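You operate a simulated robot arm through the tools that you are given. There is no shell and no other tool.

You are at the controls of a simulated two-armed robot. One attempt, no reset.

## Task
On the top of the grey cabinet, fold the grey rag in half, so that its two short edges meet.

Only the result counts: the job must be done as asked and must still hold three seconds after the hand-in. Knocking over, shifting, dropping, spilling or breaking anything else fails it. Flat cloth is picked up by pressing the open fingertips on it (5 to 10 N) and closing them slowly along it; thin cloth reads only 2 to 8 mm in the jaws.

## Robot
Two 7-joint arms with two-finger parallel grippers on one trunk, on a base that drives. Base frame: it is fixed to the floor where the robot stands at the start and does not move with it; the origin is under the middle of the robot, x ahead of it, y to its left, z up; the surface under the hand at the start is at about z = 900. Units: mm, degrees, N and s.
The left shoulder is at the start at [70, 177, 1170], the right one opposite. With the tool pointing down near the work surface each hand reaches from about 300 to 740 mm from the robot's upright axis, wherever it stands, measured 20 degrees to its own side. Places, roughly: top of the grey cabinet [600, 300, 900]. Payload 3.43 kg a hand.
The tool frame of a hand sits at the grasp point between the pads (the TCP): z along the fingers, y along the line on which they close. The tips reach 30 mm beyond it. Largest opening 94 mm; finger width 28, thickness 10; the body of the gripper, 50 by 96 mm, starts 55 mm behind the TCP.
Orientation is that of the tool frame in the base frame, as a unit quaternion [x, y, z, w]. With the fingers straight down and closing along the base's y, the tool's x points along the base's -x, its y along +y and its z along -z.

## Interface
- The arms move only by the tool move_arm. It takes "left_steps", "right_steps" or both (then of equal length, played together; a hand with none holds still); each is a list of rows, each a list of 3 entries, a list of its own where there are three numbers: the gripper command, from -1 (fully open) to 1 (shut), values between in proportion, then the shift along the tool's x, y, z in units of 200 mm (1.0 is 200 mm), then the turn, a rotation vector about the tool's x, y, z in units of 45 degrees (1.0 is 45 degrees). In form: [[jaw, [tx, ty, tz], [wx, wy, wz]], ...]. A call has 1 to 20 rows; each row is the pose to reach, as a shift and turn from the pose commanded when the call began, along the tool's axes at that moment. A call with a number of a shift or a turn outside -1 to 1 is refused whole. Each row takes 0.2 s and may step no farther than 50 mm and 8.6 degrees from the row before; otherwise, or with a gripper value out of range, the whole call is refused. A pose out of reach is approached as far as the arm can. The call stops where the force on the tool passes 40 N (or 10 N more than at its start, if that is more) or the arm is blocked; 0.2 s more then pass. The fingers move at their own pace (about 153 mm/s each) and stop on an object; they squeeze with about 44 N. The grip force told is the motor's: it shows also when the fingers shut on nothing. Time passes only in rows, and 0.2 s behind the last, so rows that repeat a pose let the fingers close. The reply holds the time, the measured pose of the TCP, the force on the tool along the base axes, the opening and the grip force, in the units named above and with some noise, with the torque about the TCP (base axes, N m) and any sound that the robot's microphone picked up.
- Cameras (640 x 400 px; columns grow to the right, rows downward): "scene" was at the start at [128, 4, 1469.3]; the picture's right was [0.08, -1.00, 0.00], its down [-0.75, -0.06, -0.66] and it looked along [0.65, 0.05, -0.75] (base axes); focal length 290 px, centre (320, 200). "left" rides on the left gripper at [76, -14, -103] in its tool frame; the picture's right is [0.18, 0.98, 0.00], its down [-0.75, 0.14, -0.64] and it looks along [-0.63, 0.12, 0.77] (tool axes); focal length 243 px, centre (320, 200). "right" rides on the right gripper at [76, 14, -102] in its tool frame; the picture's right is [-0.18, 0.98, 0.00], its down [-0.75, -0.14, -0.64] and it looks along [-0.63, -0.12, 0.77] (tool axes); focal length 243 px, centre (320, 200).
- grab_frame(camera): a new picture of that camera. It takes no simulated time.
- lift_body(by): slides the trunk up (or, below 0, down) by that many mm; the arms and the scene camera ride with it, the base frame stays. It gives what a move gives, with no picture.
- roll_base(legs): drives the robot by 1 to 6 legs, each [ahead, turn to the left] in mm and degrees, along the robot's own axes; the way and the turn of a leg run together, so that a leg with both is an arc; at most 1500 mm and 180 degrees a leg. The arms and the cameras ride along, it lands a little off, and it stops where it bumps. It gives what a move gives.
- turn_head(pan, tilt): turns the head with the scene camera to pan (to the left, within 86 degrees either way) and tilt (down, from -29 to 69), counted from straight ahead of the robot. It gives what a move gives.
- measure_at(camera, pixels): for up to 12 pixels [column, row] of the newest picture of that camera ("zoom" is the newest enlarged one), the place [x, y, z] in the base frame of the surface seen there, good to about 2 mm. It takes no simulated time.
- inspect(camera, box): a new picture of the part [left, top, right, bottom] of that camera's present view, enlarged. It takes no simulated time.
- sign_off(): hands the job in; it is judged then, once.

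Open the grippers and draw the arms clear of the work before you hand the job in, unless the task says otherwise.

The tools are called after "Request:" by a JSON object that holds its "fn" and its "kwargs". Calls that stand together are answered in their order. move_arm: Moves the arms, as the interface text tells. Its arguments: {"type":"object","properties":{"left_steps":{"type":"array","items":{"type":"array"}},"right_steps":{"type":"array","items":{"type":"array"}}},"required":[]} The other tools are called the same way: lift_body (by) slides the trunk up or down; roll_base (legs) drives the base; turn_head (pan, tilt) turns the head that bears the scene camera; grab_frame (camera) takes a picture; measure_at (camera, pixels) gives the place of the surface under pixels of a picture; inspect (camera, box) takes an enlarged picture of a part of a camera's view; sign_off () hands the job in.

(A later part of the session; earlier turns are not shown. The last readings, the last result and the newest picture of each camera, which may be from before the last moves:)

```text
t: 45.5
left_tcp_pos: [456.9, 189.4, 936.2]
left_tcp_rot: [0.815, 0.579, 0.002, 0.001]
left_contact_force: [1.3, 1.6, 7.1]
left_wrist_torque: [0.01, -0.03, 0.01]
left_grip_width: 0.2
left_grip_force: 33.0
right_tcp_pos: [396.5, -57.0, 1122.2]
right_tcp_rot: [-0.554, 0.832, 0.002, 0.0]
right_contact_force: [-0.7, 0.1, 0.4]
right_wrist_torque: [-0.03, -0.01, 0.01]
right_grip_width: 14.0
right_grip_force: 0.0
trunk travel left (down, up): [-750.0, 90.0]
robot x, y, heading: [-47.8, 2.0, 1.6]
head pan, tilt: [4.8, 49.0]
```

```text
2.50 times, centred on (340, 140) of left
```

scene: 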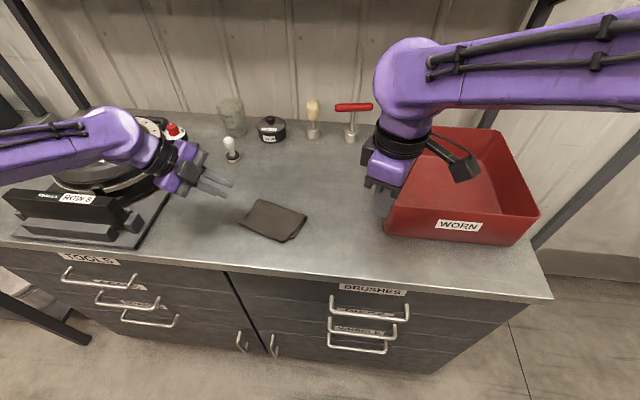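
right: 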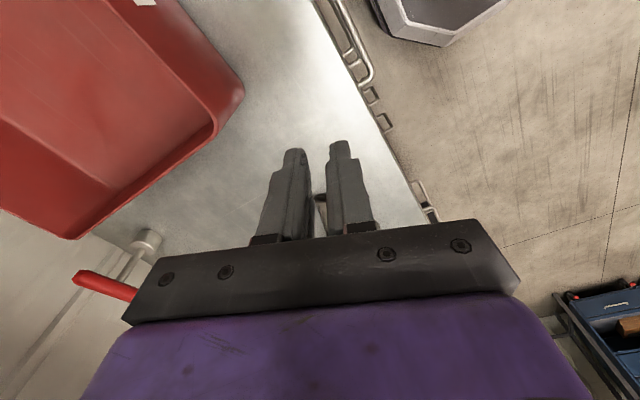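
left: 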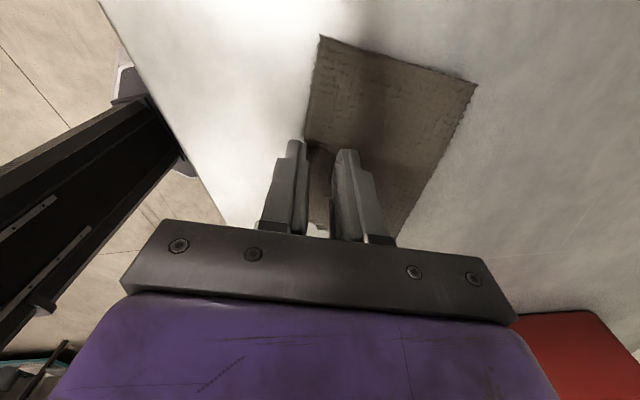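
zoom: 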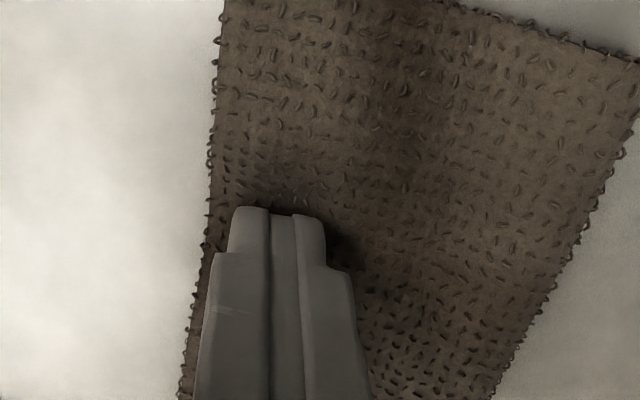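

The jaws closed on nothing: the outer finger rode over the edge. I lift 15 mm, open again, and look where the edge lies now.

Request:
{"fn": "move_arm", "kwargs": {"left_steps": [[1, [0, 0, -0.05], [0, 0, 0]], [0.617, [0, -0.035, -0.09], [0, 0, 0]], [0.617, [0, -0.05, -0.09], [0, 0, 0]], [0.617, [0, -0.05, -0.09], [0, 0, 0]]]}}

Request:
{"fn": "inspect", "kwargs": {"camera": "scene", "box": [225, 170, 345, 260]}}

Request:
{"fn": "inspect", "kwargs": {"camera": "left", "box": [260, 20, 460, 220]}}

```text
t: 46.5
left_tcp_pos: [448.7, 193.8, 952.1]
left_tcp_rot: [0.816, 0.578, 0.001, -0.001]
left_contact_force: [0.4, -0.7, -0.5]
left_wrist_torque: [-0.02, 0.0, 0.02]
left_grip_width: 18.1
left_grip_force: 0.0
right_tcp_pos: [397.3, -58.8, 1120.9]
right_tcp_rot: [-0.555, 0.832, 0.002, 0.001]
right_contact_force: [0.0, -0.8, 0.3]
right_wrist_torque: [-0.01, 0.01, -0.02]
right_grip_width: 14.1
right_grip_force: 0.1
trunk travel left (down, up): [-750.0, 90.0]
robot x, y, heading: [-46.5, -1.3, 1.9]
head pan, tilt: [4.8, 49.0]
```

```text
4.44 times, centred on (285, 215) of scene
```

zoom: 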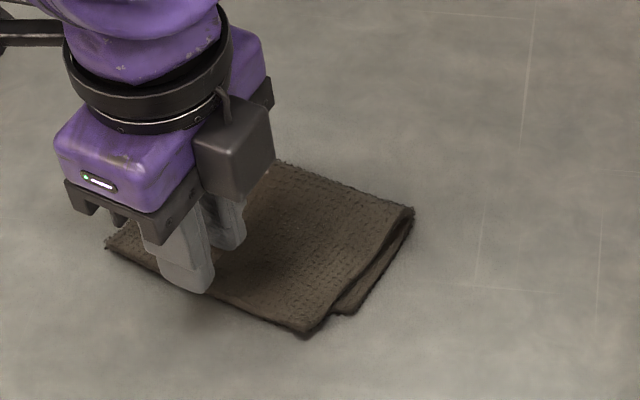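

```text
2.00 times, centred on (360, 120) of left
```

zoom: 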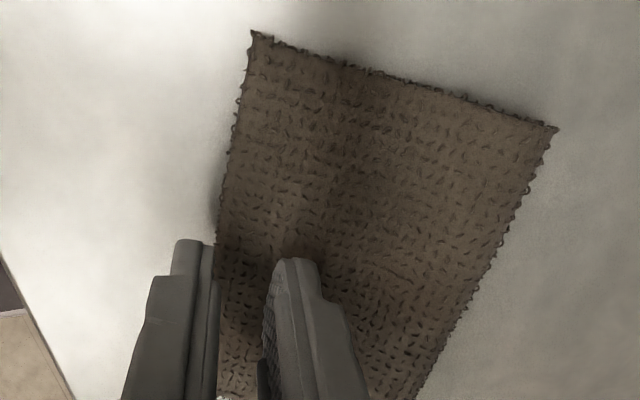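

I measure the present edge line and the corners.

Request:
{"fn": "measure_at", "kwargs": {"camera": "zoom", "pixels": [[254, 36], [247, 80], [238, 120], [230, 160], [222, 200], [220, 225], [208, 245], [275, 262], [552, 128], [185, 243]]}}

Request:
{"fn": "inspect", "kwargs": {"camera": "scene", "box": [225, 170, 345, 260]}}

Request:
{"fn": "measure_at", "kwargs": {"camera": "zoom", "pixels": [[308, 333], [350, 313], [411, 209], [108, 245], [220, 298], [335, 312], [265, 318]]}}

```text
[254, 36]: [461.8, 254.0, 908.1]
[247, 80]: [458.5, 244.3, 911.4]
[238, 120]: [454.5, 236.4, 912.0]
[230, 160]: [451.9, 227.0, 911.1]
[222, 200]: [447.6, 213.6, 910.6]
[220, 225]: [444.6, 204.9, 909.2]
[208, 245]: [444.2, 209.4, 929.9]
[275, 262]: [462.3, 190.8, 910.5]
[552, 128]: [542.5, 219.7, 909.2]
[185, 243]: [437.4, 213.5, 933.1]
```

```text
4.44 times, centred on (285, 215) of scene
```

zoom: 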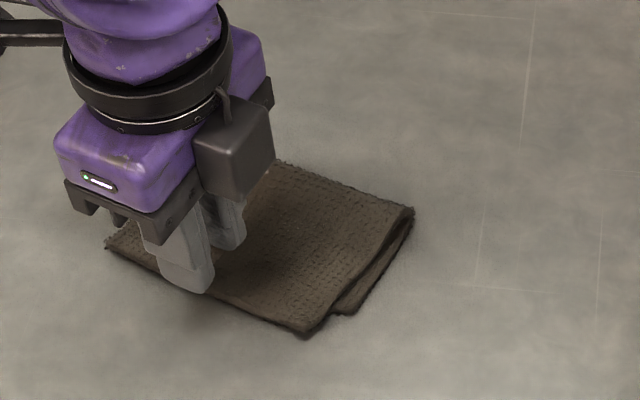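

```text
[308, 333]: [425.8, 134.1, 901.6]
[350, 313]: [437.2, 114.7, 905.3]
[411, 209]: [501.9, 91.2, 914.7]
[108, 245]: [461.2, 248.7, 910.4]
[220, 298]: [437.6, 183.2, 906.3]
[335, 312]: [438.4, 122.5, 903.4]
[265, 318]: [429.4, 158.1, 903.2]
```

The edge is 7 mm from the TCP line and both layers slid together a little. This time I tilt the hand 8° so the outer finger sits lower, against the table, and place it about 4 mm outside the edge.

Request:
{"fn": "move_arm", "kwargs": {"left_steps": [[0.617, [0, -0.016, 0], [-0.089, 0, 0]], [0.617, [0, -0.032, 0], [-0.1778, 0, 0]], [0.617, [0, -0.032, 0.03], [-0.1778, 0, 0]], [0.617, [0, -0.032, 0.055], [-0.1778, 0, 0]], [0.617, [0, -0.032, 0.055], [-0.1778, 0, 0]]]}}

Request:
{"fn": "inspect", "kwargs": {"camera": "left", "box": [260, 20, 460, 220]}}

Request:
{"fn": "measure_at", "kwargs": {"camera": "zoom", "pixels": [[222, 200], [220, 225], [218, 215], [208, 245], [225, 180], [230, 160], [215, 235], [275, 262], [213, 250], [205, 240]]}}

```text
t: 47.7
left_tcp_pos: [442.0, 194.4, 941.9]
left_tcp_rot: [0.814, 0.577, 0.041, 0.057]
left_contact_force: [-0.1, -0.6, 0.2]
left_wrist_torque: [0.01, 0.0, 0.01]
left_grip_width: 18.1
left_grip_force: 0.2
right_tcp_pos: [396.1, -58.4, 1121.3]
right_tcp_rot: [-0.554, 0.832, 0.003, 0.001]
right_contact_force: [0.2, -0.6, 0.0]
right_wrist_torque: [0.0, -0.04, 0.02]
right_grip_width: 13.8
right_grip_force: 0.1
trunk travel left (down, up): [-750.0, 90.0]
robot x, y, heading: [-49.9, -1.5, 1.8]
head pan, tilt: [4.8, 49.0]
```

```text
2.00 times, centred on (360, 120) of left
```

zoom: 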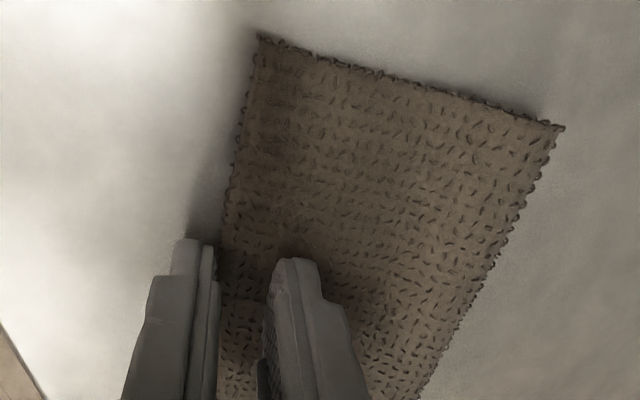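

```text
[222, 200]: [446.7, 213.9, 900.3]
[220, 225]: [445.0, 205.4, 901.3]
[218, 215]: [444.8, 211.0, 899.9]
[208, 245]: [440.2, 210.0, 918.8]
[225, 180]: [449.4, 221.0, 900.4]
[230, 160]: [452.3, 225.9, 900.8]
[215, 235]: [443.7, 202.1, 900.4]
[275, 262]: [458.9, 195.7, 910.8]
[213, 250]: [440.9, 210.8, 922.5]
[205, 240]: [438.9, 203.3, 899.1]
```

The outer finger is now about 4 mm outside the edge. I lower to contact.

Request:
{"fn": "move_arm", "kwargs": {"left_steps": [[0.617, [0, -0.0021, 0.015], [0, 0, 0]], [0.617, [0, -0.0035, 0.025], [0, 0, 0]], [0.617, [0, -0.0045, 0.0325], [0, 0, 0]], [0.617, [0, -0.0053, 0.038], [0, 0, 0]], [0.617, [0, -0.0053, 0.038], [0, 0, 0]]]}}

```text
t: 48.9
left_tcp_pos: [441.8, 194.9, 935.0]
left_tcp_rot: [0.814, 0.577, 0.042, 0.057]
left_contact_force: [0.5, -0.7, 2.1]
left_wrist_torque: [-0.03, -0.05, -0.02]
left_grip_width: 18.6
left_grip_force: 0.3
right_tcp_pos: [397.4, -56.6, 1120.9]
right_tcp_rot: [-0.555, 0.832, 0.001, 0.001]
right_contact_force: [-0.8, 0.0, -0.8]
right_wrist_torque: [0.02, -0.01, 0.04]
right_grip_width: 14.0
right_grip_force: 0.1
trunk travel left (down, up): [-750.0, 90.0]
robot x, y, heading: [-47.3, 0.6, 1.6]
head pan, tilt: [4.8, 49.0]
```

First touch, 2 N. I press about 1.5 mm more.

Request:
{"fn": "move_arm", "kwargs": {"left_steps": [[0.617, [0, -0.0005, 0.004], [0, 0, 0]], [0.617, [0, -0.001, 0.0075], [0, 0, 0]], [0.617, [0, -0.001, 0.0075], [0, 0, 0]]]}}

```text
t: 49.7
left_tcp_pos: [442.8, 194.8, 934.3]
left_tcp_rot: [0.814, 0.577, 0.041, 0.057]
left_contact_force: [-0.2, -0.5, 3.5]
left_wrist_torque: [-0.02, -0.03, 0.04]
left_grip_width: 18.2
left_grip_force: 0.4
right_tcp_pos: [397.0, -57.4, 1122.3]
right_tcp_rot: [-0.554, 0.832, 0.002, 0.002]
right_contact_force: [0.0, 0.4, 0.6]
right_wrist_torque: [0.02, 0.01, 0.0]
right_grip_width: 14.2
right_grip_force: 0.1
trunk travel left (down, up): [-750.0, 90.0]
robot x, y, heading: [-45.2, -1.6, 1.8]
head pan, tilt: [4.8, 49.0]
```

3.5 N, still under the inner finger. One more millimetre down brings the outer finger to the table.

Request:
{"fn": "move_arm", "kwargs": {"left_steps": [[0.617, [0, -0.0005, 0.003], [0, 0, 0]], [0.617, [0, -0.0007, 0.0055], [0, 0, 0]], [0.617, [0, -0.0007, 0.0055], [0, 0, 0]]]}}

```text
t: 50.5
left_tcp_pos: [442.6, 194.6, 933.7]
left_tcp_rot: [0.814, 0.577, 0.042, 0.057]
left_contact_force: [-0.7, 0.4, 8.9]
left_wrist_torque: [-0.03, -0.14, -0.02]
left_grip_width: 19.0
left_grip_force: 0.7
right_tcp_pos: [396.7, -58.2, 1121.8]
right_tcp_rot: [-0.554, 0.832, 0.002, 0.001]
right_contact_force: [-0.6, -0.1, -0.2]
right_wrist_torque: [-0.04, -0.01, 0.02]
right_grip_width: 14.2
right_grip_force: 0.1
trunk travel left (down, up): [-750.0, 90.0]
robot x, y, heading: [-49.5, 1.3, 1.7]
head pan, tilt: [4.8, 49.0]
```

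8.9 N with the outer tip at table height. I close slowly while shifting inward again.

Request:
{"fn": "move_arm", "kwargs": {"left_steps": [[0.66, [0, 0.004, 0.0006], [0, 0, 0]], [0.7, [0, 0.008, 0.0011], [0, 0, 0]], [0.74, [0, 0.012, 0.0017], [0, 0, 0]], [0.78, [0, 0.016, 0.0022], [0, 0, 0]], [0.82, [0, 0.02, 0.0028], [0, 0, 0]], [0.86, [0, 0.024, 0.0034], [0, 0, 0]], [0.9, [0, 0.028, 0.0039], [0, 0, 0]], [0.94, [0, 0.032, 0.0045], [0, 0, 0]], [1, [0, 0.0347, 0.0049], [0, 0, 0]], [1, [0, 0.0347, 0.0049], [0, 0, 0]], [1, [0, 0.0347, 0.0049], [0, 0, 0]]]}}

Request:
{"fn": "inspect", "kwargs": {"camera": "scene", "box": [225, 170, 345, 260]}}

Request:
{"fn": "inspect", "kwargs": {"camera": "left", "box": [260, 20, 460, 220]}}

```text
t: 52.9
left_tcp_pos: [450.2, 191.7, 932.5]
left_tcp_rot: [0.813, 0.577, 0.043, 0.057]
left_contact_force: [1.3, 3.3, 20.3]
left_wrist_torque: [0.11, -0.19, 0.03]
left_grip_width: 0.0
left_grip_force: 33.1
right_tcp_pos: [395.6, -57.1, 1122.4]
right_tcp_rot: [-0.554, 0.833, 0.001, 0.001]
right_contact_force: [-0.2, 0.9, 0.1]
right_wrist_torque: [0.02, 0.0, -0.01]
right_grip_width: 13.8
right_grip_force: 0.1
trunk travel left (down, up): [-750.0, 90.0]
robot x, y, heading: [-47.9, -1.5, 2.1]
head pan, tilt: [4.8, 49.0]
```

```text
4.44 times, centred on (285, 215) of scene
```

zoom: 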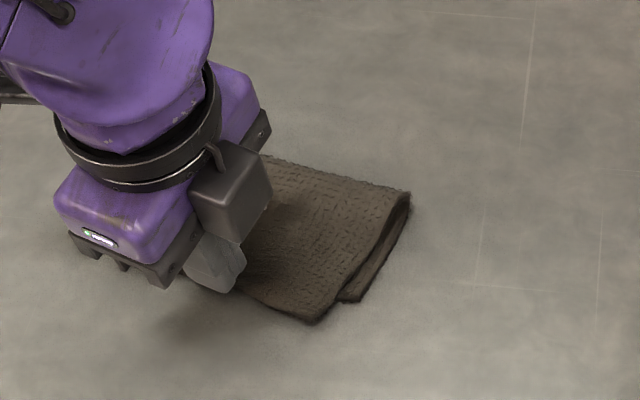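

```text
2.00 times, centred on (360, 120) of left
```

zoom: 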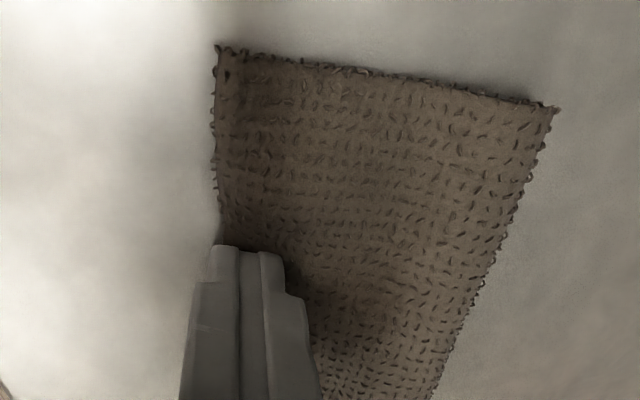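

Still nothing in the jaws; too little cloth between the fingers to buckle. I lift off, open, and look at the state of the rag.

Request:
{"fn": "move_arm", "kwargs": {"left_steps": [[1, [0, 0, -0.05], [0, 0, 0]], [0.6, [0, -0.1, -0.2], [0, 0, 0]], [0.4, [0, -0.25, -0.4], [0, 0, 0]], [0.4, [0, -0.35, -0.5], [0, 0, 0]], [0.4, [0, -0.35, -0.5], [0, 0, 0]]]}}

Request:
{"fn": "inspect", "kwargs": {"camera": "scene", "box": [235, 190, 310, 245]}}

Request:
{"fn": "measure_at", "kwargs": {"camera": "zoom", "pixels": [[76, 238], [398, 384], [472, 350], [221, 68], [566, 190], [240, 318], [130, 272], [330, 355]]}}

Request:
{"fn": "grab_frame", "kwargs": {"camera": "left"}}

```text
t: 54.1
left_tcp_pos: [371.4, 223.3, 1021.3]
left_tcp_rot: [0.813, 0.578, 0.04, 0.056]
left_contact_force: [0.3, 1.4, -0.3]
left_wrist_torque: [0.0, -0.01, 0.01]
left_grip_width: 27.8
left_grip_force: 0.0
right_tcp_pos: [398.3, -57.2, 1121.5]
right_tcp_rot: [-0.554, 0.832, 0.001, 0.001]
right_contact_force: [0.7, 1.3, 0.0]
right_wrist_torque: [0.01, -0.02, 0.03]
right_grip_width: 14.0
right_grip_force: 0.0
trunk travel left (down, up): [-750.0, 90.0]
robot x, y, heading: [-51.2, -0.4, 1.8]
head pan, tilt: [4.8, 49.0]
```

```text
7.27 times, centred on (272, 218) of scene
```

zoom: 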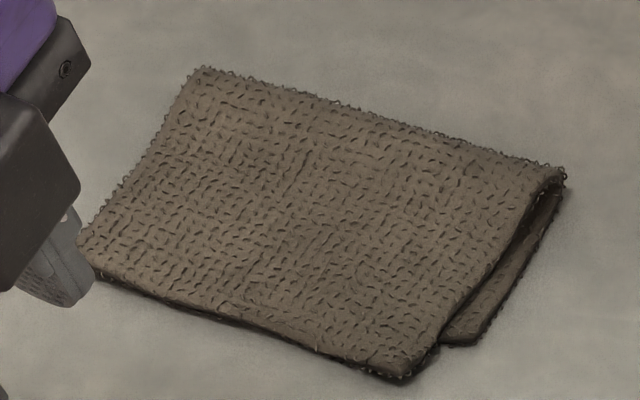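

```text
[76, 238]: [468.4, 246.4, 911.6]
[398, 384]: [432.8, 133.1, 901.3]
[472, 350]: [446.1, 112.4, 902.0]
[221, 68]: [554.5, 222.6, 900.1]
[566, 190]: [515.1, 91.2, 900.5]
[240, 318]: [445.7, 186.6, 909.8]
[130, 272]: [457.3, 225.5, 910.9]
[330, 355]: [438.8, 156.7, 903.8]
```

```text
taken
```

left: 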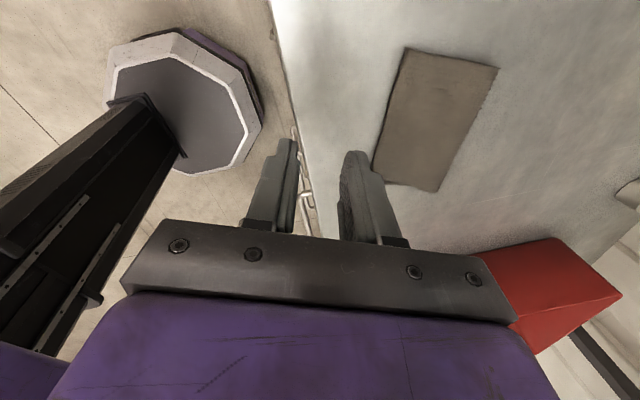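

The left camera now has a clear view of the whole folded rag. I enlarge it and measure its corners.

Request:
{"fn": "inspect", "kwargs": {"camera": "left", "box": [360, 35, 510, 200]}}

Request:
{"fn": "measure_at", "kwargs": {"camera": "left", "pixels": [[406, 50], [496, 68], [375, 168], [373, 178], [390, 184], [436, 190], [390, 110], [383, 135], [398, 80], [380, 182], [411, 186], [436, 130]]}}

Request:
{"fn": "inspect", "kwargs": {"camera": "scene", "box": [235, 190, 310, 245]}}

Request:
{"fn": "measure_at", "kwargs": {"camera": "zoom", "pixels": [[82, 240], [404, 376], [475, 342], [445, 340], [205, 70], [560, 175], [240, 308], [340, 352], [115, 278], [500, 260]]}}

```text
2.42 times, centred on (435, 118) of left
```

zoom: 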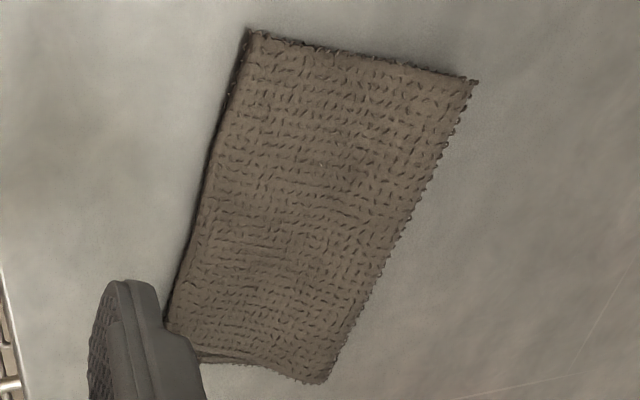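

```text
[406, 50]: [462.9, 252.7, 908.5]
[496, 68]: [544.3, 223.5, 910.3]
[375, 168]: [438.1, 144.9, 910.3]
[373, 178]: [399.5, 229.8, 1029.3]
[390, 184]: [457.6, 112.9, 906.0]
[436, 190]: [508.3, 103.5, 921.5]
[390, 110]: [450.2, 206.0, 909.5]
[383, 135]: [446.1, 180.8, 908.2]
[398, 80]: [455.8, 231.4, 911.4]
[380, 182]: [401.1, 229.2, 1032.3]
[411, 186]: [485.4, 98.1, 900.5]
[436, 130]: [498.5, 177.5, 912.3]
```

```text
7.27 times, centred on (272, 218) of scene
```

zoom: 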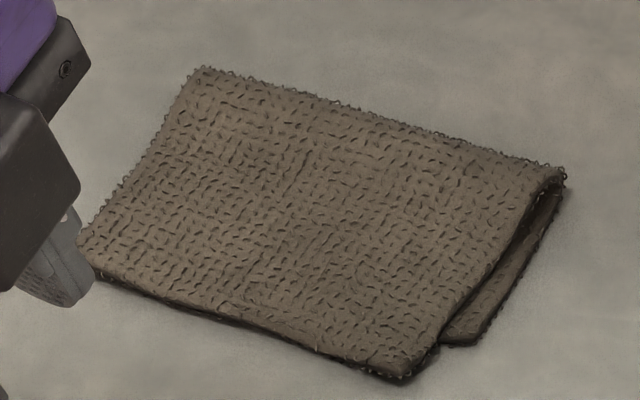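

```text
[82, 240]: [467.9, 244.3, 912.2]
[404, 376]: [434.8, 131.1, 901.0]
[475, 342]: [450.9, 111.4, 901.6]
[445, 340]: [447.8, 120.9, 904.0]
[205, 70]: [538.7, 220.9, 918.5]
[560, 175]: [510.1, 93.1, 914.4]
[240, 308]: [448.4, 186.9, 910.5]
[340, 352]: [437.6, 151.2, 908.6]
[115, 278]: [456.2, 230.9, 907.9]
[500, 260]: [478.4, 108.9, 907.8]
```

The top edge's middle is near (449,193), and it still needs about 23 mm inward (+u) and 18 mm to the right. I'll pinch the overhanging strip the other way, with both fingers on the single layer and closing along the edge. First I set the left hand upright and turn it 90°.

Request:
{"fn": "move_arm", "kwargs": {"left_steps": [[0.362, [0, 0, -0.05], [0.1778, 0, 0]], [0.362, [0, 0, -0.05], [0.1778, 0, 0]]]}}

Request:
{"fn": "move_arm", "kwargs": {"left_steps": [[0.362, [0, 0, 0], [0, 0, -0.167]], [0.362, [0, 0, 0], [0, 0, -0.333]], [0.362, [0, 0, 0], [0, 0, -0.5]], [0.362, [0, 0, 0], [0, 0, -0.667]], [0.362, [0, 0, 0], [0, 0, -0.833]], [0.362, [0, 0, 0], [0, 0, -1.0]]]}}

Request:
{"fn": "move_arm", "kwargs": {"left_steps": [[0.362, [0, 0, 0], [0, 0, -0.167]], [0.362, [0, 0, 0], [0, 0, -0.333]], [0.362, [0, 0, 0], [0, 0, -0.5]], [0.362, [0, 0, 0], [0, 0, -0.667]], [0.362, [0, 0, 0], [0, 0, -0.833]], [0.362, [0, 0, 0], [0, 0, -1.0]], [0.362, [0, 0, 0], [0, 0, -1.0]]]}}

Request:
{"fn": "grab_frame", "kwargs": {"camera": "left"}}

Request:
{"fn": "grab_frame", "kwargs": {"camera": "scene"}}

```text
t: 54.7
left_tcp_pos: [369.3, 222.1, 1029.4]
left_tcp_rot: [0.816, 0.578, 0.001, 0.0]
left_contact_force: [0.6, -0.3, -0.2]
left_wrist_torque: [0.0, 0.01, -0.01]
left_grip_width: 30.0
left_grip_force: 0.0
right_tcp_pos: [396.9, -57.4, 1122.0]
right_tcp_rot: [-0.555, 0.832, 0.001, 0.001]
right_contact_force: [0.4, -0.4, 0.1]
right_wrist_torque: [-0.01, -0.01, -0.02]
right_grip_width: 14.4
right_grip_force: 0.1
trunk travel left (down, up): [-750.0, 90.0]
robot x, y, heading: [-48.6, 1.4, 1.9]
head pan, tilt: [4.8, 49.0]
```

```text
t: 56.1
left_tcp_pos: [369.0, 220.5, 1031.0]
left_tcp_rot: [0.532, 0.847, 0.0, 0.001]
left_contact_force: [-0.1, -0.9, -1.0]
left_wrist_torque: [-0.02, -0.01, 0.01]
left_grip_width: 30.5
left_grip_force: 0.0
right_tcp_pos: [397.3, -58.2, 1122.1]
right_tcp_rot: [-0.554, 0.832, 0.002, 0.001]
right_contact_force: [-0.2, -0.2, 0.4]
right_wrist_torque: [0.02, 0.0, -0.03]
right_grip_width: 14.3
right_grip_force: 0.2
trunk travel left (down, up): [-750.0, 90.0]
robot x, y, heading: [-45.3, 0.9, 2.0]
head pan, tilt: [4.8, 49.0]
```

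```text
t: 57.7
left_tcp_pos: [369.3, 220.4, 1030.5]
left_tcp_rot: [0.167, 0.986, 0.001, 0.0]
left_contact_force: [-0.5, -0.2, 0.0]
left_wrist_torque: [0.0, 0.02, 0.02]
left_grip_width: 30.1
left_grip_force: 0.0
right_tcp_pos: [397.8, -57.7, 1121.7]
right_tcp_rot: [-0.555, 0.832, 0.002, 0.001]
right_contact_force: [-0.7, -0.9, 0.4]
right_wrist_torque: [-0.02, 0.01, 0.02]
right_grip_width: 14.0
right_grip_force: 0.0
trunk travel left (down, up): [-750.0, 90.0]
robot x, y, heading: [-49.5, -4.7, 2.0]
head pan, tilt: [4.8, 49.0]
```

```text
taken
```

left: 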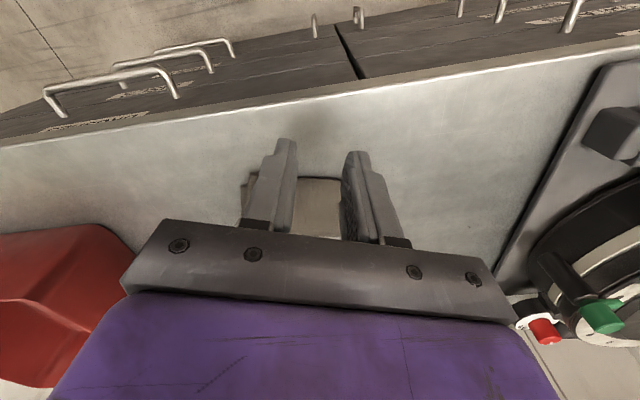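

```text
taken
```

scene: 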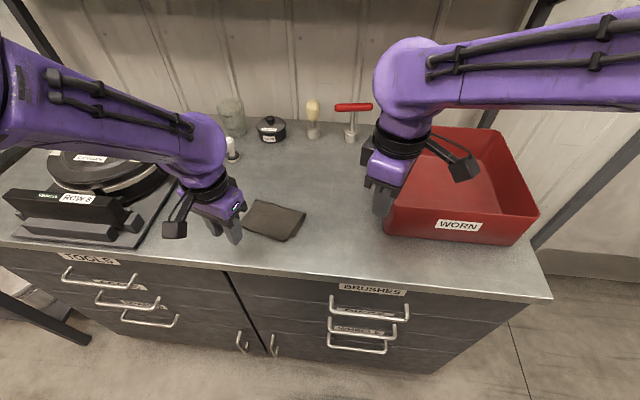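

The left hand is turned, closing along the edge now. I move it forward over the middle of the top edge, to z≈1000.

Request:
{"fn": "move_arm", "kwargs": {"left_steps": [[0.362, [-0.16, 0.001, 0], [0, 0, 0]], [0.362, [-0.32, 0.003, 0], [0, 0, 0]], [0.362, [-0.4815, 0.004, 0.05], [0, 0, 0]], [0.362, [-0.4815, 0.004, 0.15], [0, 0, 0]], [0.362, [-0.4815, 0.004, 0.15], [0, 0, 0]]]}}

Request:
{"fn": "grab_frame", "kwargs": {"camera": "left"}}

Request:
{"fn": "inspect", "kwargs": {"camera": "scene", "box": [225, 170, 345, 260]}}

```text
t: 58.9
left_tcp_pos: [461.5, 188.4, 1000.0]
left_tcp_rot: [0.168, 0.986, 0.001, 0.001]
left_contact_force: [-0.2, 1.3, 0.0]
left_wrist_torque: [0.01, 0.0, 0.0]
left_grip_width: 29.9
left_grip_force: 0.2
right_tcp_pos: [397.6, -58.2, 1122.6]
right_tcp_rot: [-0.555, 0.832, 0.002, 0.001]
right_contact_force: [-0.3, -0.6, 0.2]
right_wrist_torque: [-0.01, 0.02, 0.04]
right_grip_width: 14.3
right_grip_force: 0.0
trunk travel left (down, up): [-750.0, 90.0]
robot x, y, heading: [-46.7, 0.6, 1.8]
head pan, tilt: [4.8, 49.0]
```

```text
taken
```

left: 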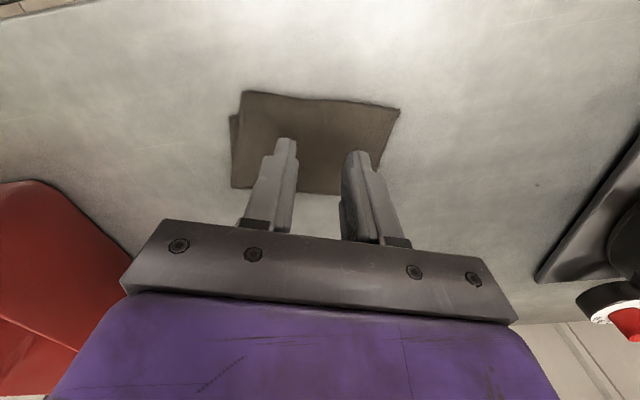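

```text
4.44 times, centred on (285, 215) of scene
```

zoom: 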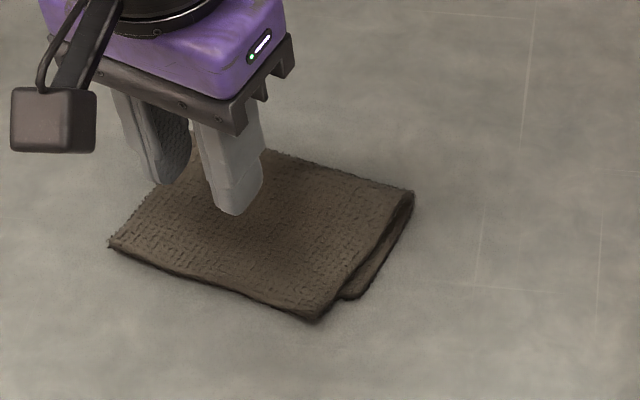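

This view shows the fold well: top edge from B' (242,92) to A' (400,108), lower corner C at (231,115). I enlarge and measure.

Request:
{"fn": "inspect", "kwargs": {"camera": "left", "box": [220, 75, 420, 205]}}

Request:
{"fn": "measure_at", "kwargs": {"camera": "left", "pixels": [[244, 94], [397, 110], [320, 99], [280, 96], [360, 102], [232, 116], [233, 185], [286, 141], [355, 154], [370, 170], [236, 116], [340, 192]]}}

```text
3.08 times, centred on (320, 140) of left
```

zoom: 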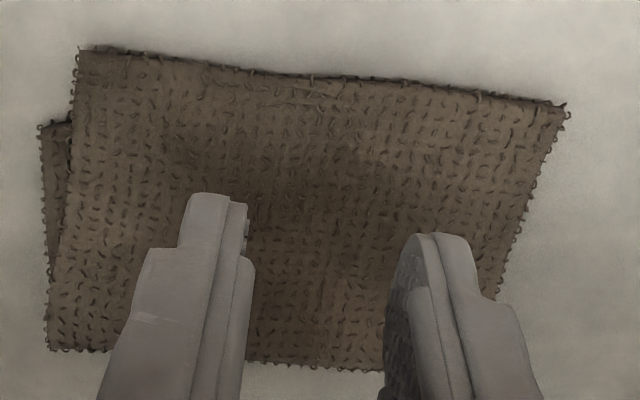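

```text
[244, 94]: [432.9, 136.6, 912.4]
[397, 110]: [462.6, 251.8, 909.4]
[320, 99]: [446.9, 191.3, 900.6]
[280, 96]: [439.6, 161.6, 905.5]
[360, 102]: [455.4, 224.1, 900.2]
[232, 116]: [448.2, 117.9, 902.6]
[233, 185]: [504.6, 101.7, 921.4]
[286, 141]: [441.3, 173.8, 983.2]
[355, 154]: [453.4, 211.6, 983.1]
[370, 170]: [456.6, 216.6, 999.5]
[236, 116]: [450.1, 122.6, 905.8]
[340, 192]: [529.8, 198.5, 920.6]
```

Clear numbers: the top edge must move about 21 mm inward and 14 mm to the right. I align the fingers with the edge (5° yaw), put them on the single-layer strip, and lower to just above it.

Request:
{"fn": "move_arm", "kwargs": {"left_steps": [[0.362, [0.0275, 0.01, 0.08], [0, 0, -0.104]], [0.362, [0.0275, 0.01, 0.18], [0, 0, -0.104]], [0.362, [0.0275, 0.01, 0.25], [0, 0, -0.104]], [0.362, [0.0275, 0.01, 0.285], [0, 0, -0.104]], [0.362, [0.0275, 0.01, 0.285], [0, 0, -0.104]]]}}

Request:
{"fn": "inspect", "kwargs": {"camera": "left", "box": [220, 75, 420, 205]}}

Request:
{"fn": "inspect", "kwargs": {"camera": "scene", "box": [225, 170, 345, 260]}}

```text
t: 60.1
left_tcp_pos: [455.8, 193.7, 943.0]
left_tcp_rot: [0.128, 0.992, 0.0, 0.001]
left_contact_force: [0.5, 0.4, 0.7]
left_wrist_torque: [-0.02, -0.04, -0.01]
left_grip_width: 30.0
left_grip_force: 0.1
right_tcp_pos: [396.4, -57.2, 1120.8]
right_tcp_rot: [-0.554, 0.832, 0.002, 0.001]
right_contact_force: [1.3, -0.2, -0.1]
right_wrist_torque: [0.01, -0.04, 0.04]
right_grip_width: 14.1
right_grip_force: 0.0
trunk travel left (down, up): [-750.0, 90.0]
robot x, y, heading: [-47.3, -2.9, 1.8]
head pan, tilt: [4.8, 49.0]
```

```text
3.08 times, centred on (320, 140) of left
```

zoom: 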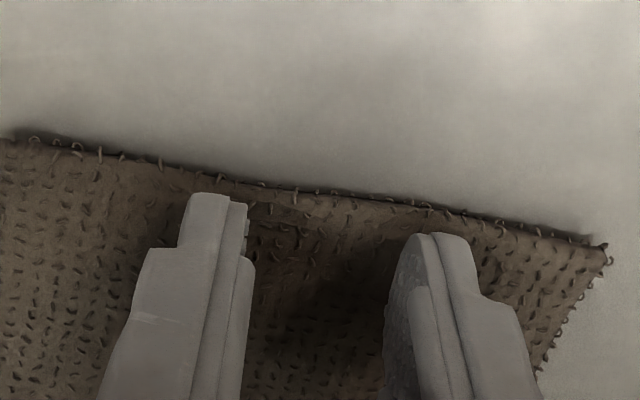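

```text
4.44 times, centred on (285, 215) of scene
```

zoom: 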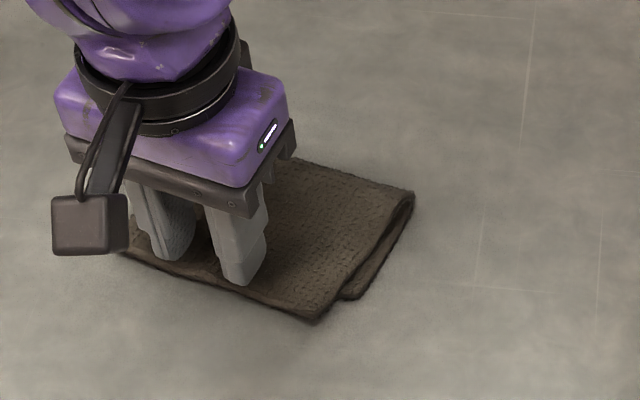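

The fingers hover over the strip near the edge's middle. I lower to contact.

Request:
{"fn": "move_arm", "kwargs": {"left_steps": [[0.362, [0, 0, 0.015], [0, 0, 0]], [0.362, [0, 0, 0.025], [0, 0, 0]], [0.362, [0, 0, 0.035], [0, 0, 0]], [0.362, [0, 0, 0.04], [0, 0, 0]], [0.362, [0, 0, 0.04], [0, 0, 0]]]}}

```text
t: 61.3
left_tcp_pos: [456.5, 193.7, 937.0]
left_tcp_rot: [0.127, 0.992, 0.001, 0.001]
left_contact_force: [0.5, 0.4, 3.0]
left_wrist_torque: [0.02, -0.06, 0.04]
left_grip_width: 29.9
left_grip_force: 0.0
right_tcp_pos: [398.1, -56.7, 1122.3]
right_tcp_rot: [-0.555, 0.832, 0.002, 0.0]
right_contact_force: [0.8, -0.4, 0.1]
right_wrist_torque: [0.01, 0.03, 0.04]
right_grip_width: 14.2
right_grip_force: 0.1
trunk travel left (down, up): [-750.0, 90.0]
robot x, y, heading: [-49.5, -1.1, 1.8]
head pan, tilt: [4.8, 49.0]
```

Contact comes first at the inner ends of the fingers (double layer). I shift 4 mm outward so that they rest on the single layer only, and press again.

Request:
{"fn": "move_arm", "kwargs": {"left_steps": [[0.362, [0, 0, -0.02], [0, 0, 0]], [0.362, [0.02, 0, -0.02], [0, 0, 0]], [0.362, [0.02, 0, 0], [0, 0, 0]], [0.362, [0.02, 0, 0.01], [0, 0, 0]], [0.362, [0.02, 0, 0.01], [0, 0, 0]]]}}

```text
t: 62.5
left_tcp_pos: [453.5, 194.1, 934.9]
left_tcp_rot: [0.128, 0.992, 0.001, 0.002]
left_contact_force: [0.5, 2.2, 14.1]
left_wrist_torque: [-0.03, -0.16, 0.01]
left_grip_width: 29.8
left_grip_force: 0.1
right_tcp_pos: [397.4, -57.7, 1122.1]
right_tcp_rot: [-0.554, 0.832, 0.001, 0.0]
right_contact_force: [-0.6, -0.9, -0.6]
right_wrist_torque: [-0.01, 0.0, 0.0]
right_grip_width: 14.2
right_grip_force: 0.2
trunk travel left (down, up): [-750.0, 90.0]
robot x, y, heading: [-46.6, 0.2, 2.1]
head pan, tilt: [4.8, 49.0]
```

14 N, a bit much. I ease 0.7 mm and close slowly along the edge.

Request:
{"fn": "move_arm", "kwargs": {"left_steps": [[0.362, [0, 0, -0.0035], [0, 0, 0]], [0.42, [0, 0, -0.0035], [0, 0, 0]], [0.48, [0, 0, -0.0035], [0, 0, 0]], [0.54, [0, 0, -0.0035], [0, 0, 0]], [0.6, [0, 0, -0.0035], [0, 0, 0]], [0.66, [0, 0, -0.0035], [0, 0, 0]], [0.72, [0, 0, -0.0035], [0, 0, 0]], [0.78, [0, 0, -0.0035], [0, 0, 0]], [0.84, [0, 0, -0.0035], [0, 0, 0]], [0.9, [0, 0, -0.0035], [0, 0, 0]], [0.95, [0, 0, -0.0035], [0, 0, 0]], [1, [0, 0, -0.0035], [0, 0, 0]], [1, [0, 0, -0.0035], [0, 0, 0]], [1, [0, 0, -0.0035], [0, 0, 0]]]}}

Request:
{"fn": "inspect", "kwargs": {"camera": "left", "box": [220, 75, 420, 205]}}

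Request:
{"fn": "inspect", "kwargs": {"camera": "scene", "box": [225, 170, 345, 260]}}

```text
t: 65.5
left_tcp_pos: [451.6, 194.0, 934.7]
left_tcp_rot: [0.128, 0.992, 0.001, 0.001]
left_contact_force: [-1.3, -0.3, 11.3]
left_wrist_torque: [-0.05, -0.1, 0.0]
left_grip_width: 0.0
left_grip_force: 33.5
right_tcp_pos: [396.8, -58.7, 1121.8]
right_tcp_rot: [-0.555, 0.832, 0.003, 0.001]
right_contact_force: [0.6, 0.0, 0.3]
right_wrist_torque: [-0.02, 0.03, 0.0]
right_grip_width: 14.3
right_grip_force: 0.1
trunk travel left (down, up): [-750.0, 90.0]
robot x, y, heading: [-48.7, -1.7, 1.8]
head pan, tilt: [4.8, 49.0]
```

```text
3.08 times, centred on (320, 140) of left
```

zoom: 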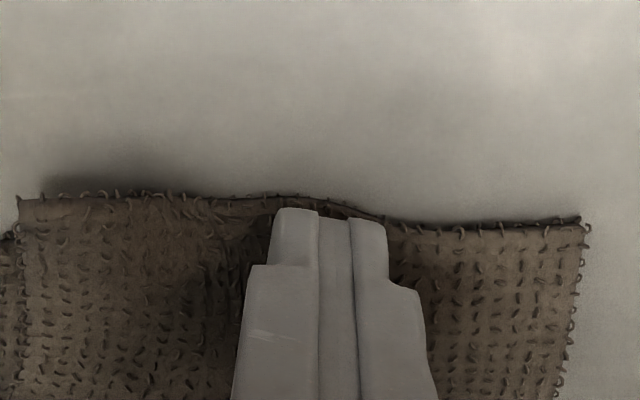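

```text
4.44 times, centred on (285, 215) of scene
```

zoom: 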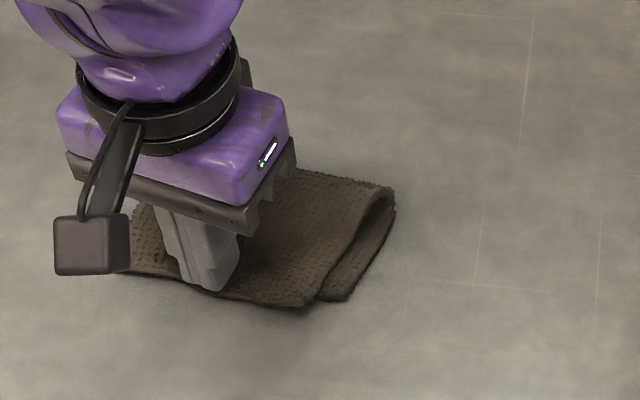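

Again nothing pinched; the cloth only bunched around the fingers. I lift off and look at what changed.

Request:
{"fn": "move_arm", "kwargs": {"left_steps": [[1, [0, 0, -0.05], [0, 0, 0]], [0.8, [0, 0, -0.2], [0, 0, 0]], [0.5, [0, 0, -0.35], [0, 0, 0]], [0.5, [0, 0, -0.35], [0, 0, 0]]]}}

Request:
{"fn": "grab_frame", "kwargs": {"camera": "left"}}

Request:
{"fn": "inspect", "kwargs": {"camera": "left", "box": [220, 75, 420, 205]}}

Request:
{"fn": "inspect", "kwargs": {"camera": "scene", "box": [225, 170, 345, 260]}}

```text
t: 66.5
left_tcp_pos: [450.8, 194.4, 1003.6]
left_tcp_rot: [0.127, 0.992, 0.001, 0.0]
left_contact_force: [0.6, -0.4, 0.0]
left_wrist_torque: [0.0, 0.0, 0.0]
left_grip_width: 23.6
left_grip_force: 0.1
right_tcp_pos: [397.9, -57.0, 1120.6]
right_tcp_rot: [-0.555, 0.832, 0.003, 0.0]
right_contact_force: [-0.3, -0.7, 0.1]
right_wrist_torque: [0.0, 0.03, -0.02]
right_grip_width: 14.1
right_grip_force: 0.0
trunk travel left (down, up): [-750.0, 90.0]
robot x, y, heading: [-50.3, -1.6, 1.9]
head pan, tilt: [4.8, 49.0]
```

```text
taken
```

left: 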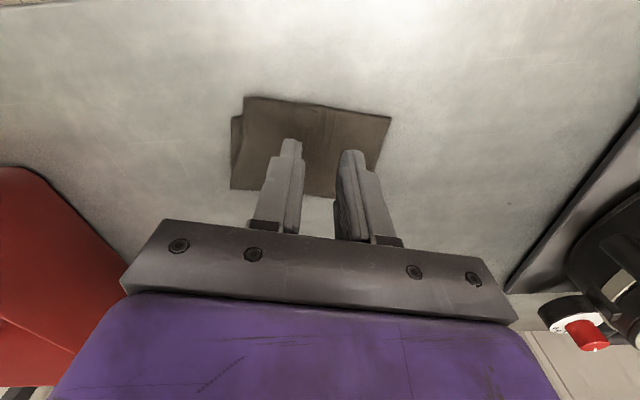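

```text
3.08 times, centred on (320, 140) of left
```

zoom: 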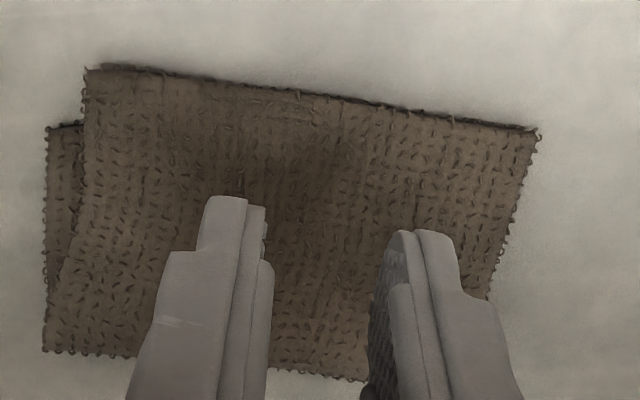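

```text
4.44 times, centred on (285, 215) of scene
```

zoom: 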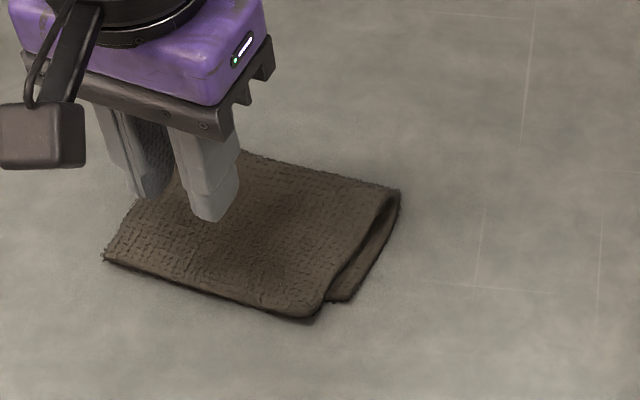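

The fold is essentially unchanged. I measure the corners again in this good view.

Request:
{"fn": "inspect", "kwargs": {"camera": "left", "box": [220, 75, 420, 205]}}

Request:
{"fn": "measure_at", "kwargs": {"camera": "zoom", "pixels": [[90, 72], [533, 134], [300, 96], [190, 82], [410, 116], [50, 130], [80, 126], [48, 348], [66, 250], [210, 200], [260, 210], [395, 235]]}}

```text
3.08 times, centred on (320, 140) of left
```

zoom: 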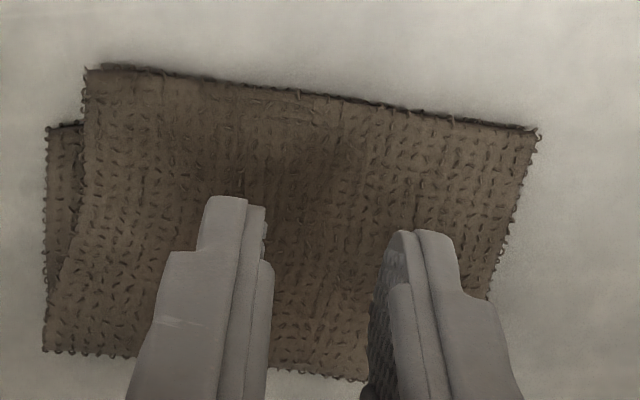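

```text
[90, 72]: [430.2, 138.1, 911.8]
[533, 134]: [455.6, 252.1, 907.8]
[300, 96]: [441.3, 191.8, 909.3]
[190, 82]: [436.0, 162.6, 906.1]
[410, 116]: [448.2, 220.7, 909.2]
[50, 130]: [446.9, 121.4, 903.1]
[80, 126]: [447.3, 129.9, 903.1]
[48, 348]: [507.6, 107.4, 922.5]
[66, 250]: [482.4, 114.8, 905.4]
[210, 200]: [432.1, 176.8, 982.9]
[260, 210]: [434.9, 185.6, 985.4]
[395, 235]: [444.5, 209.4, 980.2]
```

Corner mismatch is about (17,−16) mm. What worked before was the outer finger pushing an edge toward a finger that holds about 20 mm further in. At corner A' I can do that from the side, on the single-layer overhang, so I move the left hand there.

Request:
{"fn": "move_arm", "kwargs": {"left_steps": [[0.447, [0.004, 0.121, 0], [0, 0, 0]], [0.447, [0.008, 0.242, 0.05], [0, 0, 0]], [0.447, [0.008, 0.242, 0.18], [0, 0, 0]], [0.447, [0.008, 0.242, 0.27], [0, 0, 0]], [0.447, [0.008, 0.242, 0.29], [0, 0, 0]], [0.447, [0.008, 0.242, 0.29], [0, 0, 0]]]}}

Request:
{"fn": "inspect", "kwargs": {"camera": "left", "box": [200, 75, 400, 205]}}

Request:
{"fn": "measure_at", "kwargs": {"camera": "zoom", "pixels": [[320, 150], [240, 150], [420, 200], [440, 190], [300, 240], [450, 240], [380, 160]]}}

```text
t: 67.9
left_tcp_pos: [463.6, 241.3, 949.3]
left_tcp_rot: [0.129, 0.992, 0.001, 0.0]
left_contact_force: [0.1, 0.7, 0.0]
left_wrist_torque: [0.04, 0.01, 0.01]
left_grip_width: 25.8
left_grip_force: 0.0
right_tcp_pos: [396.6, -58.1, 1121.7]
right_tcp_rot: [-0.554, 0.832, 0.002, 0.002]
right_contact_force: [0.2, 0.5, 0.6]
right_wrist_torque: [-0.01, -0.02, 0.02]
right_grip_width: 14.1
right_grip_force: 0.1
trunk travel left (down, up): [-750.0, 90.0]
robot x, y, heading: [-48.5, 1.3, 2.0]
head pan, tilt: [4.8, 49.0]
```

```text
3.08 times, centred on (300, 140) of left
```

zoom: 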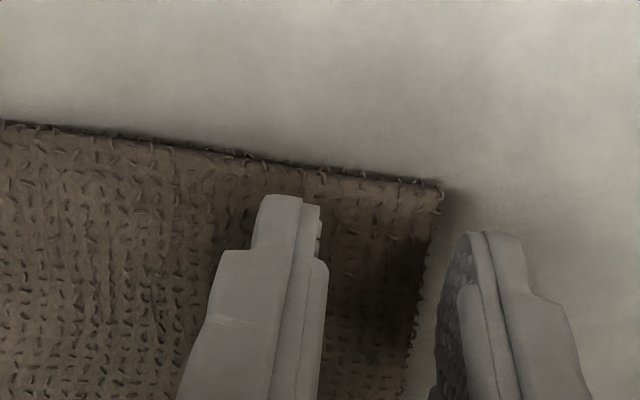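

```text
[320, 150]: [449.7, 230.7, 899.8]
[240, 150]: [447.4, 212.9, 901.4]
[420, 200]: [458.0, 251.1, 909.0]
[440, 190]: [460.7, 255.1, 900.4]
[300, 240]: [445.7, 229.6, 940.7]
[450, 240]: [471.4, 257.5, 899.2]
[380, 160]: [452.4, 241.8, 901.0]
```

The fingers straddle the side edge at corner A', outer finger about 3 mm outside it. I fine-shift and lower to contact.

Request:
{"fn": "move_arm", "kwargs": {"left_steps": [[0.447, [0.01, 0.005, 0.03], [0, 0, 0]], [0.447, [0.01, 0.005, 0.05], [0, 0, 0]], [0.447, [0.01, 0.005, 0.06], [0, 0, 0]], [0.447, [0.01, 0.005, 0.065], [0, 0, 0]], [0.447, [0.01, 0.005, 0.065], [0, 0, 0]]]}}

```text
t: 69.1
left_tcp_pos: [462.1, 241.2, 934.6]
left_tcp_rot: [0.127, 0.992, 0.0, 0.001]
left_contact_force: [0.2, -0.7, 7.5]
left_wrist_torque: [-0.16, -0.07, 0.02]
left_grip_width: 25.4
left_grip_force: 0.1
right_tcp_pos: [396.1, -58.4, 1122.7]
right_tcp_rot: [-0.554, 0.832, 0.002, 0.002]
right_contact_force: [0.4, -0.2, -0.1]
right_wrist_torque: [0.03, 0.0, 0.02]
right_grip_width: 14.0
right_grip_force: 0.0
trunk travel left (down, up): [-750.0, 90.0]
robot x, y, heading: [-49.6, -0.5, 1.8]
head pan, tilt: [4.8, 49.0]
```

7.5 N under the inner finger. To keep the outer tip from riding over again, I tilt the hand 6° so that the outer finger goes lower.

Request:
{"fn": "move_arm", "kwargs": {"left_steps": [[0.447, [0, 0, -0.015], [0, 0, 0]], [0.447, [0, 0.0157, -0.01], [0.133, 0, 0]], [0.447, [0, 0.0157, 0], [0.133, 0, 0]], [0.447, [0, 0.0157, 0.006], [0.133, 0, 0]], [0.447, [0, 0.0157, 0.006], [0.133, 0, 0]]]}}

```text
t: 70.3
left_tcp_pos: [462.6, 245.1, 933.0]
left_tcp_rot: [0.127, 0.991, -0.051, -0.006]
left_contact_force: [-0.1, -1.9, 2.8]
left_wrist_torque: [-0.08, -0.05, 0.05]
left_grip_width: 26.2
left_grip_force: 0.5
right_tcp_pos: [396.4, -56.3, 1121.9]
right_tcp_rot: [-0.555, 0.832, 0.002, 0.002]
right_contact_force: [0.7, -0.1, 0.2]
right_wrist_torque: [-0.03, 0.03, -0.03]
right_grip_width: 14.1
right_grip_force: 0.2
trunk travel left (down, up): [-750.0, 90.0]
robot x, y, heading: [-47.8, -0.5, 1.9]
head pan, tilt: [4.8, 49.0]
```

2.8 N with the outer tip at the table. I press about 1 mm more and close slowly, sweeping the outer finger inward.

Request:
{"fn": "move_arm", "kwargs": {"left_steps": [[0.447, [0, 0, 0.005], [0, 0, 0]], [0.447, [0, 0, 0.005], [0, 0, 0]], [0.5, [0, -0.005, 0.005], [0, 0, 0]], [0.55, [0, -0.01, 0.005], [0, 0, 0]], [0.6, [0, -0.015, 0.005], [0, 0, 0]], [0.65, [0, -0.02, 0.005], [0, 0, 0]], [0.7, [0, -0.025, 0.005], [0, 0, 0]], [0.75, [0, -0.03, 0.005], [0, 0, 0]], [0.8, [0, -0.035, 0.005], [0, 0, 0]], [0.85, [0, -0.04, 0.005], [0, 0, 0]], [0.9, [0, -0.045, 0.005], [0, 0, 0]], [0.95, [0, -0.049, 0.005], [0, 0, 0]], [1, [0, -0.052, 0.005], [0, 0, 0]], [1, [0, -0.052, 0.005], [0, 0, 0]], [1, [0, -0.052, 0.005], [0, 0, 0]]]}}

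Request:
{"fn": "inspect", "kwargs": {"camera": "left", "box": [200, 75, 400, 205]}}

Request:
{"fn": "inspect", "kwargs": {"camera": "scene", "box": [225, 170, 345, 260]}}

```text
t: 73.5
left_tcp_pos: [458.9, 235.3, 934.7]
left_tcp_rot: [0.128, 0.99, -0.052, -0.006]
left_contact_force: [-0.6, 2.1, 10.2]
left_wrist_torque: [-0.07, -0.05, -0.02]
left_grip_width: 2.7
left_grip_force: 37.5
right_tcp_pos: [396.1, -58.4, 1122.7]
right_tcp_rot: [-0.555, 0.832, 0.002, 0.001]
right_contact_force: [-0.1, 0.7, -0.6]
right_wrist_torque: [-0.02, -0.01, 0.04]
right_grip_width: 14.3
right_grip_force: 0.0
trunk travel left (down, up): [-750.0, 90.0]
robot x, y, heading: [-46.1, -0.5, 1.9]
head pan, tilt: [4.8, 49.0]
```

```text
3.08 times, centred on (300, 140) of left
```

zoom: 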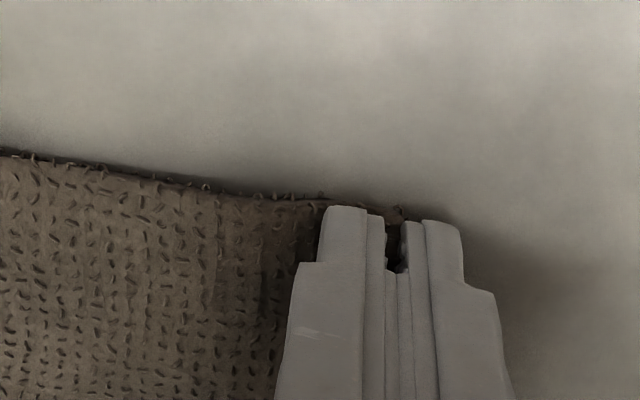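

```text
4.44 times, centred on (285, 215) of scene
```

zoom: 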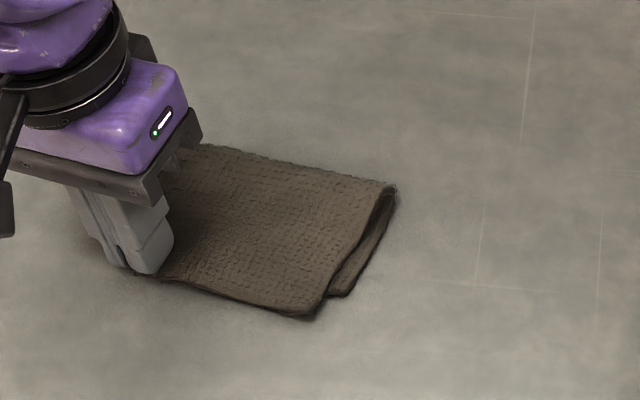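

Gripped: 2.7 mm at 37.5 N on the top layer's corner A'. I lift it 25 mm and shift it about 21 mm inward and 10 mm right, then look before lowering.

Request:
{"fn": "move_arm", "kwargs": {"left_steps": [[1, [0, -0.005, -0.05], [0, 0, 0]], [1, [0, -0.013, -0.1245], [0, 0, 0]], [1, [-0.035, -0.03, -0.123], [0, 0, 0]], [1, [-0.07, -0.047, -0.121], [0, 0, 0]], [1, [-0.1065, -0.064, -0.119], [0, 0, 0]], [1, [-0.1065, -0.064, -0.119], [0, 0, 0]]]}}

Request:
{"fn": "inspect", "kwargs": {"camera": "left", "box": [180, 65, 400, 205]}}

Request:
{"fn": "inspect", "kwargs": {"camera": "scene", "box": [225, 170, 345, 260]}}

```text
t: 74.9
left_tcp_pos: [477.9, 221.5, 957.3]
left_tcp_rot: [0.126, 0.991, -0.051, -0.006]
left_contact_force: [-0.1, 0.0, 0.1]
left_wrist_torque: [-0.02, 0.0, -0.04]
left_grip_width: 2.1
left_grip_force: 36.7
right_tcp_pos: [396.7, -57.5, 1121.9]
right_tcp_rot: [-0.555, 0.832, 0.002, 0.001]
right_contact_force: [-0.8, 0.6, 0.3]
right_wrist_torque: [0.02, 0.0, 0.05]
right_grip_width: 14.1
right_grip_force: 0.1
trunk travel left (down, up): [-750.0, 90.0]
robot x, y, heading: [-50.1, 0.7, 2.0]
head pan, tilt: [4.8, 49.0]
```

```text
2.86 times, centred on (290, 135) of left
```

zoom: 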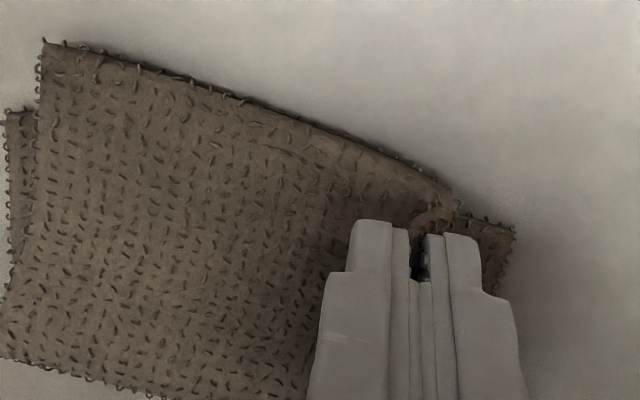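

```text
4.44 times, centred on (285, 215) of scene
```

zoom: 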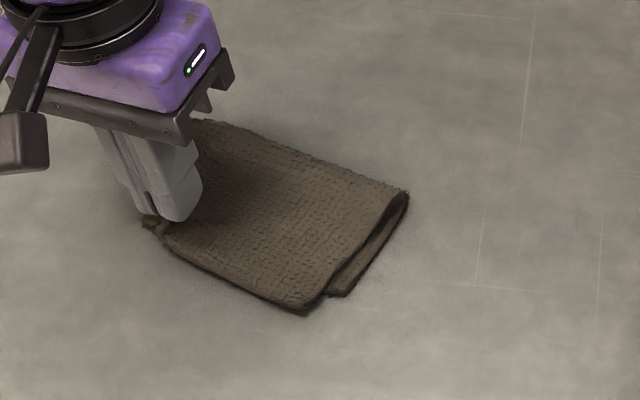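

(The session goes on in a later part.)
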